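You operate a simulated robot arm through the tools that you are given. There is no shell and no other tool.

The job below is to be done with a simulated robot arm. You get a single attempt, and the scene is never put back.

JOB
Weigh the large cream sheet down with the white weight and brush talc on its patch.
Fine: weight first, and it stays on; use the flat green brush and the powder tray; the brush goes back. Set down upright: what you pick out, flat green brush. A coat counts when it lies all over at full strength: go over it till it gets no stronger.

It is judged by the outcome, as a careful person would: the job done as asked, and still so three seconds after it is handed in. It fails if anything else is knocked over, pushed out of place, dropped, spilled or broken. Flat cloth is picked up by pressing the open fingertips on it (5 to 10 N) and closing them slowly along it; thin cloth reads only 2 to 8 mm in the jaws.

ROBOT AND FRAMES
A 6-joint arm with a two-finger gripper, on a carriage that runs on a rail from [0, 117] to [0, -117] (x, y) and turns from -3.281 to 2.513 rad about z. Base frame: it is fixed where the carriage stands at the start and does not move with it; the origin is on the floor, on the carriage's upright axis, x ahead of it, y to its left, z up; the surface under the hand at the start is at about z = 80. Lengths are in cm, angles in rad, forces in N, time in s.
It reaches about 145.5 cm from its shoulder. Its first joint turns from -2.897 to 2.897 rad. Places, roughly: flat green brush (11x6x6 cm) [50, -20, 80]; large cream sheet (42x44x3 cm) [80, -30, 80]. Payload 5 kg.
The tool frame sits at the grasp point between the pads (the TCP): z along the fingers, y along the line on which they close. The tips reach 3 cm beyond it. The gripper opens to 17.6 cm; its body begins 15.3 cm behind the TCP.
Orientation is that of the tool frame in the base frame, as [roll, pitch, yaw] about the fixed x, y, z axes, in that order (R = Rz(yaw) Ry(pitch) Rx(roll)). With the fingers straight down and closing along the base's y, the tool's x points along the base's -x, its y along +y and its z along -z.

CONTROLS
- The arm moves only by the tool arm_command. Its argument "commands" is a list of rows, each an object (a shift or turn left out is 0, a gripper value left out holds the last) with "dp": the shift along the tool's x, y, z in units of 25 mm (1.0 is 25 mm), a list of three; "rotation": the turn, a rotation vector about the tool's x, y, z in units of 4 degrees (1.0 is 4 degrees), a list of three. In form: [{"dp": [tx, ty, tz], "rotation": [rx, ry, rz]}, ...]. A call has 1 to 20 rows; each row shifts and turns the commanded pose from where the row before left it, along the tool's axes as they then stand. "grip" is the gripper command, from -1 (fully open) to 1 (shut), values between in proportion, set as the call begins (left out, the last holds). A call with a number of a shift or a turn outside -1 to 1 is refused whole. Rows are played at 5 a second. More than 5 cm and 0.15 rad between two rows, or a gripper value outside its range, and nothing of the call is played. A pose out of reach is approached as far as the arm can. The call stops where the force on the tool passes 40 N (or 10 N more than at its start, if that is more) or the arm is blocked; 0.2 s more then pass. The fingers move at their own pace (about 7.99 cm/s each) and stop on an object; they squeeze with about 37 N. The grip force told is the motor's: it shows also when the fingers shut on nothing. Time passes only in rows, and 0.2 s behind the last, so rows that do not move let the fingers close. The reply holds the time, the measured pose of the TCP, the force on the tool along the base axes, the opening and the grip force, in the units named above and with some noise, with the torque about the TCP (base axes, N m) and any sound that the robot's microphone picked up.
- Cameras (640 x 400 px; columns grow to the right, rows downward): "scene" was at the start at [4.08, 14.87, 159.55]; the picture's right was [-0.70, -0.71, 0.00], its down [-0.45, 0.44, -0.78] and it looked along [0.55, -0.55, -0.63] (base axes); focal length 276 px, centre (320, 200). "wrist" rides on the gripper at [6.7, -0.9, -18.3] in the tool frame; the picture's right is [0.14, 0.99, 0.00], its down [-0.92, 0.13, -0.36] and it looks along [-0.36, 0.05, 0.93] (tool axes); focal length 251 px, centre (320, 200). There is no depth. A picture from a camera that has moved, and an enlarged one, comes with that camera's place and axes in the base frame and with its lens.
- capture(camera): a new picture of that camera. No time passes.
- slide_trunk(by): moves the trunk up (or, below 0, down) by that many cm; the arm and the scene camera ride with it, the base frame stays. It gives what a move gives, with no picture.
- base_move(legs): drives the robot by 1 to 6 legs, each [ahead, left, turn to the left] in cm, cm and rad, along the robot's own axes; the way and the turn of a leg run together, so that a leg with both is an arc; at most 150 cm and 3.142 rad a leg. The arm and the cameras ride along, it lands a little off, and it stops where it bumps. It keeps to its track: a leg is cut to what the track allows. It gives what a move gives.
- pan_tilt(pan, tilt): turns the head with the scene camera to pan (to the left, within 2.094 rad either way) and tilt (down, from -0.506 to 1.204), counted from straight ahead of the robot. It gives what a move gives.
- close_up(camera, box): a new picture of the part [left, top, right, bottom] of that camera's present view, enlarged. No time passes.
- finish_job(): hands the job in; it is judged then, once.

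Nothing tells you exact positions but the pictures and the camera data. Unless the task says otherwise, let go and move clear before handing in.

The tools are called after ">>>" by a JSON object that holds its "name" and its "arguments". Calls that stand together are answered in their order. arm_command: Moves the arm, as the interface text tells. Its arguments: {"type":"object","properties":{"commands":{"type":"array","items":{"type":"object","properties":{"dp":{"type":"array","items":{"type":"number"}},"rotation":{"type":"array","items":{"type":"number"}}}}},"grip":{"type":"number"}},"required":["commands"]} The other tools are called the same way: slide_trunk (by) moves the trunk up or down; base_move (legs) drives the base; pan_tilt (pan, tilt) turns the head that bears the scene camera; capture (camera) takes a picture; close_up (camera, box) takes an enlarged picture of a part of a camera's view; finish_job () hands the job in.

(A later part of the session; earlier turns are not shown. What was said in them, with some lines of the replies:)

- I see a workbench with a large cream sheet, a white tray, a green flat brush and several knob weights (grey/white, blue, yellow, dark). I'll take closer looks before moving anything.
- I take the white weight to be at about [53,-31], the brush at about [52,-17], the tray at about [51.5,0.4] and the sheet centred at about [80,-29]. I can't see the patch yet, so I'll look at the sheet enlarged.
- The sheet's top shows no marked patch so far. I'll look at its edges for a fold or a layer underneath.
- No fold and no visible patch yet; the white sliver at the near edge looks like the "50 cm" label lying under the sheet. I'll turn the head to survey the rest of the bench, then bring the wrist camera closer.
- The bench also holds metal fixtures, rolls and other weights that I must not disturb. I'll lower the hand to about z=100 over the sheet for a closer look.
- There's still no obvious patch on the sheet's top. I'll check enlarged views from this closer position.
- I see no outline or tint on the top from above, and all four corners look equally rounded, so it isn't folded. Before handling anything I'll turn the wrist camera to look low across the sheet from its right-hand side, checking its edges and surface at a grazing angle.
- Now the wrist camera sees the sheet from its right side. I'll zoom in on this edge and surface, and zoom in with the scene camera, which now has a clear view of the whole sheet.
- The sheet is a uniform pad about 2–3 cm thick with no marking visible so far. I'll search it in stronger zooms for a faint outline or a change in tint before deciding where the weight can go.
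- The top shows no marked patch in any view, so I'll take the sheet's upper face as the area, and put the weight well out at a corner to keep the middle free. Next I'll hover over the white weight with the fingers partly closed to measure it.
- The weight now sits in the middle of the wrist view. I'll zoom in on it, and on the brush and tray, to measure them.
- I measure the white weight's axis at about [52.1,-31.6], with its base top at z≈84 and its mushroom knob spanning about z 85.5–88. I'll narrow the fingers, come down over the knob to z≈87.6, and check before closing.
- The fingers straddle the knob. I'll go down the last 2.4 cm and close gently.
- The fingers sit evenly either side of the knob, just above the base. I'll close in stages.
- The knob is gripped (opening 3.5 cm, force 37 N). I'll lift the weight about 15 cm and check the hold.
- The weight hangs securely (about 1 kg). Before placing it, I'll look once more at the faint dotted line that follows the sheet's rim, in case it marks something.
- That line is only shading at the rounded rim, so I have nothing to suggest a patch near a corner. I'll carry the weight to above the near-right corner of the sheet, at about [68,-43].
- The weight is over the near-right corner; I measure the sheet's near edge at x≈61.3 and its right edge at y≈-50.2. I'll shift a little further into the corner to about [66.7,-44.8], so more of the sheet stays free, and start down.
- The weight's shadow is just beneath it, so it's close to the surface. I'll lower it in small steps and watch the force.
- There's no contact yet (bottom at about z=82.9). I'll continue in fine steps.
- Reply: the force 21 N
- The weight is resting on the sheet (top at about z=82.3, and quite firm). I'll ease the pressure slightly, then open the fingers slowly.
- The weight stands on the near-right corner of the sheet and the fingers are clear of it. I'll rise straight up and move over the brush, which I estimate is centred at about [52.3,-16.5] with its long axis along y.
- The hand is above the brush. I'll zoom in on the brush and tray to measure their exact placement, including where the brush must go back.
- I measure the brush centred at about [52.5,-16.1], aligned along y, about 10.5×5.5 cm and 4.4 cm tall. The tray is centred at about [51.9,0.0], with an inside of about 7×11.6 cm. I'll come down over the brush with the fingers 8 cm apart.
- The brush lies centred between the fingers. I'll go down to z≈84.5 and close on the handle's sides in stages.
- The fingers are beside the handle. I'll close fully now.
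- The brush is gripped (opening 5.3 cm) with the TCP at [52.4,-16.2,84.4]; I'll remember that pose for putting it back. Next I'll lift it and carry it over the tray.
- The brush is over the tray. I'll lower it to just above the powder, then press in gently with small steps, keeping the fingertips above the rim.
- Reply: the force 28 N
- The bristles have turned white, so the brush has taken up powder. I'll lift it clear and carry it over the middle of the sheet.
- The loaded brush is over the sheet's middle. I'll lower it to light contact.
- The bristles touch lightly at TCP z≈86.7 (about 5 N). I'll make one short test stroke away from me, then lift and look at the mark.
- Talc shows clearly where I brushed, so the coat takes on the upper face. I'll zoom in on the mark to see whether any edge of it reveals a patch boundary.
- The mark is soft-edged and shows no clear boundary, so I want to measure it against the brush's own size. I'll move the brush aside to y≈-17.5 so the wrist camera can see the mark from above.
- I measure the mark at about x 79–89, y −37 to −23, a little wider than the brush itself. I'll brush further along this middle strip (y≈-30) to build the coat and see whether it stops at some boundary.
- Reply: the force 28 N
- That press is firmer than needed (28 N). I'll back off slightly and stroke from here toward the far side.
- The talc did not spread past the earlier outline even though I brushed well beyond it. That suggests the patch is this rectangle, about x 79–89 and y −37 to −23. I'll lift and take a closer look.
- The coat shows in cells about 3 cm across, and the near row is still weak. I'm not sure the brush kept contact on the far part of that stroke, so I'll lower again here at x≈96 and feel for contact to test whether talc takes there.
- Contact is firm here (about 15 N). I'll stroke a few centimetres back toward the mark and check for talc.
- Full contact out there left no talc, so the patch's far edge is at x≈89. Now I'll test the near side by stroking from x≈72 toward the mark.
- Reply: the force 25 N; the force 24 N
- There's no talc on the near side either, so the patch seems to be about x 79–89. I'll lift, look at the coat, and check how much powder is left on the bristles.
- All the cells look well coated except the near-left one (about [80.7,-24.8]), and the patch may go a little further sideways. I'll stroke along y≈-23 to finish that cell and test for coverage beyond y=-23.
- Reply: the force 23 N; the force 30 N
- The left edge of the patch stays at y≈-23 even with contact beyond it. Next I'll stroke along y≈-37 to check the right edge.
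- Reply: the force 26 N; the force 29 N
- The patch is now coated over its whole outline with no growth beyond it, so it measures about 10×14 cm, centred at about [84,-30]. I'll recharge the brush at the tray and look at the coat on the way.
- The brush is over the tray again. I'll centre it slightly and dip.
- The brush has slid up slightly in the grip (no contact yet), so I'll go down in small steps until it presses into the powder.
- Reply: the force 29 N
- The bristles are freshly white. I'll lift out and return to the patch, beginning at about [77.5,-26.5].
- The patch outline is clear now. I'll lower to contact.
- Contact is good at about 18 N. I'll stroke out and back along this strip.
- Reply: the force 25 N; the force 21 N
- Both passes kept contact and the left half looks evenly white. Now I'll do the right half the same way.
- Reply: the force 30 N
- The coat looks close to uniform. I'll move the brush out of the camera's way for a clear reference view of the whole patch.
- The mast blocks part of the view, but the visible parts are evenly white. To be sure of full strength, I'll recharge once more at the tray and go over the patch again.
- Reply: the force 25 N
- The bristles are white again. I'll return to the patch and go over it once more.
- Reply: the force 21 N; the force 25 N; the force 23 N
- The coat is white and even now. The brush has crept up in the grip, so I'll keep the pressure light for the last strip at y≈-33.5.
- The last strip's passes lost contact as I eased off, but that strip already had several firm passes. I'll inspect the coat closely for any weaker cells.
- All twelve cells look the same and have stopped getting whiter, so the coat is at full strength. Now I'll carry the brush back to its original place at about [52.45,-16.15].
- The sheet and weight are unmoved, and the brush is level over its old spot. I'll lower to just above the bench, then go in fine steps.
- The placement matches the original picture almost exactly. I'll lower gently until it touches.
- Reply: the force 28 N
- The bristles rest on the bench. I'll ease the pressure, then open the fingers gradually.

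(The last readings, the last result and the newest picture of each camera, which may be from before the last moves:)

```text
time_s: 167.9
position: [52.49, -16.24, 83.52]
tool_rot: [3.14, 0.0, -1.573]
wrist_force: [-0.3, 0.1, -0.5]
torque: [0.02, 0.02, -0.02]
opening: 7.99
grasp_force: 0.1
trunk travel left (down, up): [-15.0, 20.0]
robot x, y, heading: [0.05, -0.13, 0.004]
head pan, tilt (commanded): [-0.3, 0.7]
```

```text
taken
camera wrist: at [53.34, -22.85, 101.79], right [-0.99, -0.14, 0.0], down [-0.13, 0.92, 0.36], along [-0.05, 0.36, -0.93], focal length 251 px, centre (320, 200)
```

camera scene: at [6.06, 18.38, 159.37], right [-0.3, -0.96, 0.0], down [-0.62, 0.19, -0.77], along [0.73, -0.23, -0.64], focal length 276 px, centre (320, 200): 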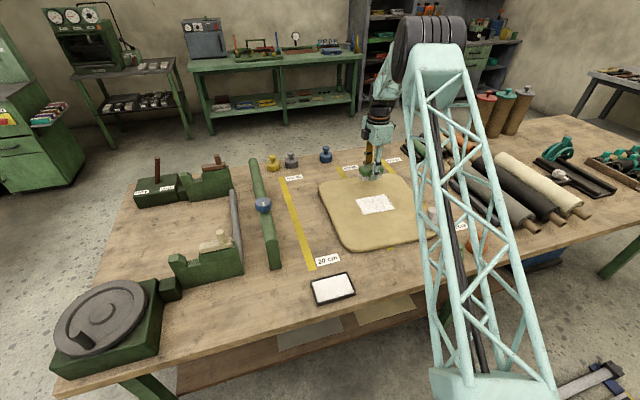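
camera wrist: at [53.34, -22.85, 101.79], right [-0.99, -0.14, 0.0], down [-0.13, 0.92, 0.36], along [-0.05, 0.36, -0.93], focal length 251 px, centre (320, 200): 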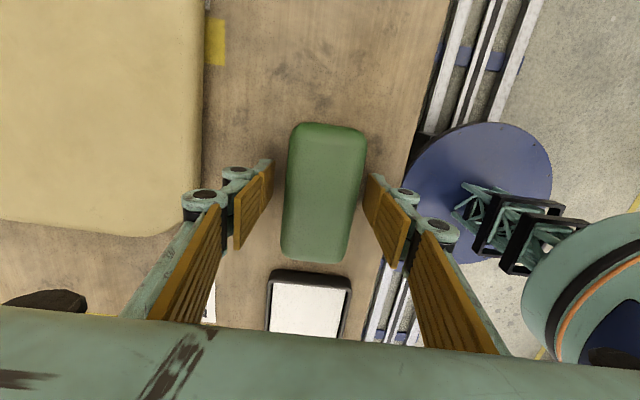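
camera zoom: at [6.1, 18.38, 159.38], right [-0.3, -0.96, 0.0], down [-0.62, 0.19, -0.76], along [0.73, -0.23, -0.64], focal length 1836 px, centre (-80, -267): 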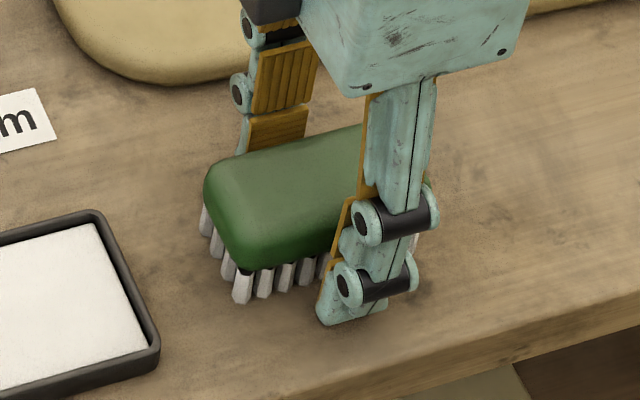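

The brush stands upright and free. I'll rise straight up clear of everything, then inspect the whole scene.

>>> {"name": "arm_command", "arguments": {"commands": [{"dp": [0, 0, -0.5]}, {"dp": [0, 0, -1]}, {"dp": [0, 0, -1]}, {"dp": [0, 0, -1]}, {"dp": [0, 0, -1]}, {"dp": [0, 0, -1]}, {"dp": [0, 0, -1]}, {"dp": [0, 0, -1]}, {"dp": [0, 0, -1]}, {"dp": [0, 0, -1]}, {"dp": [0, 0, -1]}, {"dp": [0, 0, -1]}]}}

>>> {"name": "close_up", "arguments": {"camera": "scene", "box": [350, 240, 410, 300]}}

>>> {"name": "capture", "arguments": {"camera": "scene"}}

>>> {"name": "capture", "arguments": {"camera": "wrist"}}

```text
time_s: 170.5
position: [52.65, -16.15, 112.34]
tool_rot: [3.14, 0.0, -1.573]
wrist_force: [1.2, -0.2, -0.2]
torque: [0.01, 0.07, -0.01]
opening: 8.02
grasp_force: 0.0
trunk travel left (down, up): [-15.0, 20.0]
robot x, y, heading: [-0.25, 0.06, -0.003]
head pan, tilt (commanded): [-0.3, 0.7]
```

```text
6.67 times, centred on (380, 270) of scene
camera zoom: at [6.12, 18.38, 159.38], right [-0.3, -0.96, 0.0], down [-0.62, 0.19, -0.76], along [0.73, -0.23, -0.64], focal length 1836 px, centre (-80, -267)
```

zoom: 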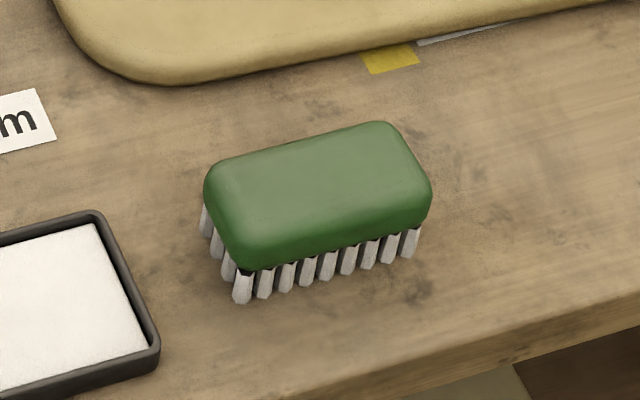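

```text
taken
camera scene: at [6.12, 18.38, 159.38], right [-0.3, -0.96, 0.0], down [-0.62, 0.19, -0.76], along [0.73, -0.23, -0.64], focal length 276 px, centre (320, 200)
```

scene: 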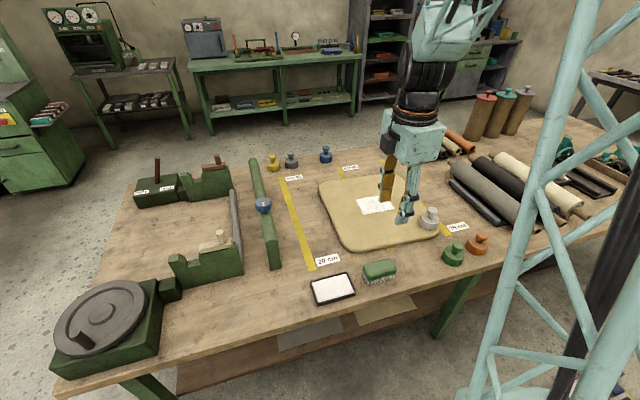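

```text
taken
camera wrist: at [53.41, -22.77, 130.62], right [-0.99, -0.14, 0.0], down [-0.13, 0.92, 0.36], along [-0.05, 0.36, -0.93], focal length 251 px, centre (320, 200)
```

wrist: 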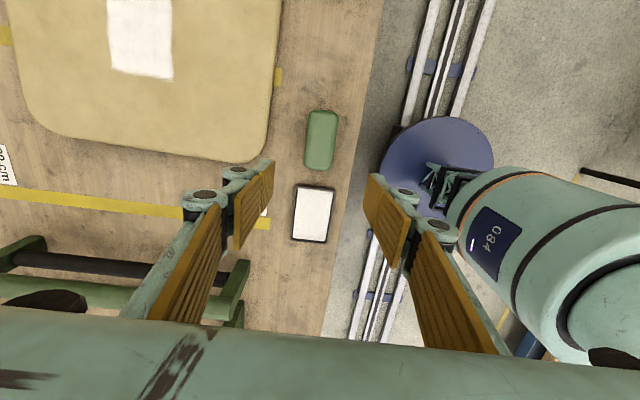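

The brush is back upright in its original spot. I'll bring the wrist camera over the patch for a last unobstructed check of the coat and the weight.

>>> {"name": "arm_command", "arguments": {"commands": [{"dp": [0.5, -0.966, 0]}, {"dp": [0.5, -0.966, 0]}, {"dp": [0.5, -0.966, 0]}, {"dp": [0.5, -0.966, 0]}, {"dp": [0.5, -0.966, 0]}, {"dp": [0.5, -0.966, 0]}, {"dp": [0.5, -0.966, 0]}, {"dp": [0.5, -0.966, 0]}, {"dp": [0.5, -0.966, 0]}, {"dp": [0.5, -0.966, 0]}, {"dp": [0.5, -0.966, 0]}, {"dp": [0.5, -0.966, 0]}, {"dp": [0.5, -0.966, 0]}], "grip": -0.5}}

>>> {"name": "capture", "arguments": {"camera": "wrist"}}

>>> {"name": "close_up", "arguments": {"camera": "wrist", "box": [250, 90, 390, 230]}}

>>> {"name": "close_up", "arguments": {"camera": "scene", "box": [340, 180, 460, 260]}}

```text
time_s: 173.3
position: [83.74, -32.43, 112.23]
tool_rot: [-3.14, 0.001, -1.573]
wrist_force: [-0.7, -0.2, 0.2]
torque: [-0.02, -0.12, 0.01]
opening: 13.16
grasp_force: 0.0
trunk travel left (down, up): [-15.0, 20.0]
robot x, y, heading: [0.01, -0.47, -0.006]
head pan, tilt (commanded): [-0.3, 0.7]
```

```text
taken
camera wrist: at [84.62, -39.09, 130.55], right [-0.99, -0.14, 0.0], down [-0.13, 0.92, 0.36], along [-0.05, 0.36, -0.93], focal length 251 px, centre (320, 200)
```

wrist: 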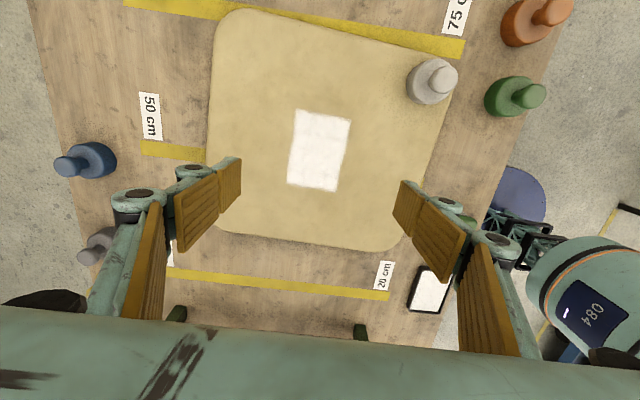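

```text
2.86 times, centred on (320, 160) of wrist
camera zoom: at [84.62, -39.09, 130.55], right [-0.99, -0.14, 0.0], down [-0.13, 0.92, 0.36], along [-0.05, 0.36, -0.93], focal length 718 px, centre (320, 314)
```

zoom: 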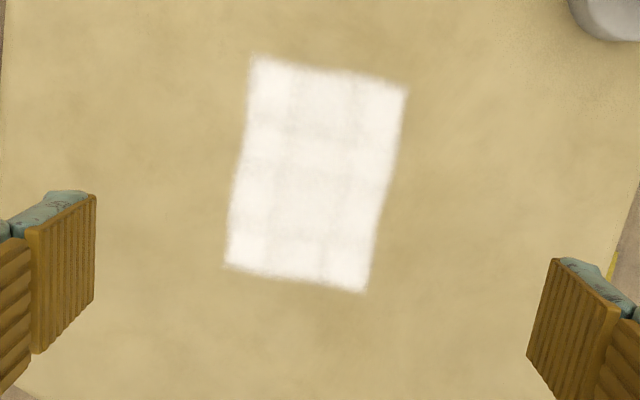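

```text
5.00 times, centred on (400, 220) of scene
camera zoom: at [6.06, 18.38, 159.37], right [-0.3, -0.96, 0.0], down [-0.62, 0.19, -0.77], along [0.73, -0.23, -0.64], focal length 1377 px, centre (-80, 100)
```

zoom: 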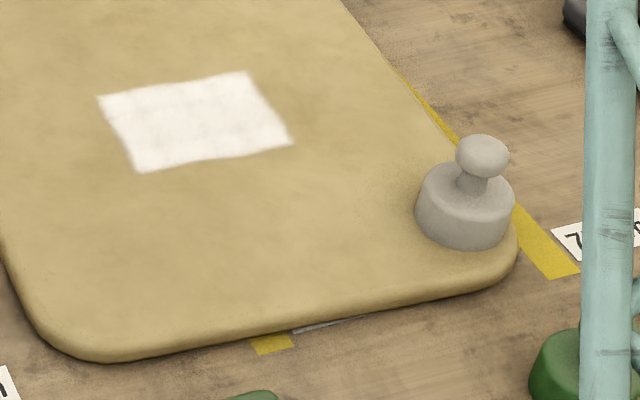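

The patch is uniformly white and the weight sits squarely on the corner of the sheet. I'll take one more enlarged look for weak spots and a check of the rest of the bench.

>>> {"name": "close_up", "arguments": {"camera": "wrist", "box": [280, 100, 360, 200]}}

>>> {"name": "close_up", "arguments": {"camera": "scene", "box": [290, 220, 500, 320]}}

```text
4.00 times, centred on (320, 150) of wrist
camera zoom: at [84.62, -39.09, 130.55], right [-0.99, -0.14, 0.0], down [-0.13, 0.92, 0.36], along [-0.05, 0.36, -0.93], focal length 1006 px, centre (320, 400)
```

zoom: 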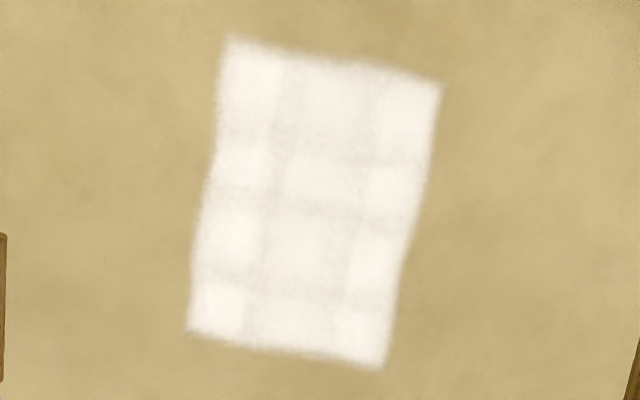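

```text
3.05 times, centred on (395, 270) of scene
camera zoom: at [6.06, 18.38, 159.37], right [-0.3, -0.96, 0.0], down [-0.62, 0.19, -0.77], along [0.73, -0.23, -0.64], focal length 840 px, centre (91, -13)
```

zoom: 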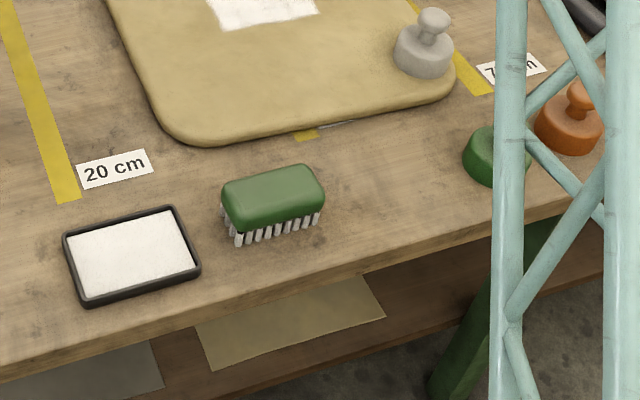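

All twelve cells of the patch are equally white. The white weight stands on the sheet, the brush is back upright in its place, and the tray and other weights are undisturbed. The hand is clear, so I'm handing in the job.

>>> {"name": "finish_job", "arguments": {}}

```text
The job is handed in.
```

The job is done and handed in. The white weight stands on the near-right corner of the large cream sheet, placed before any brushing. The talc patch is fully coated, and the flat green brush is back upright within about 2 mm of where it started.

- **Where the patch was:** it isn't marked on the sheet. I found it by brushing: talc only takes in a rectangle of about 10×14 cm near the middle, even with firm contact around it.
- **Coat strength:** I went over it with three loads of powder, and it looks evenly white with no weak spots. The last pass on the strip nearest the weight lost contact as I eased off. That strip had already had several firm passes and looks the same as the rest.
- **The rest of the bench:** the tray and the other weights look undisturbed. The brush's bristles are still white with talc.
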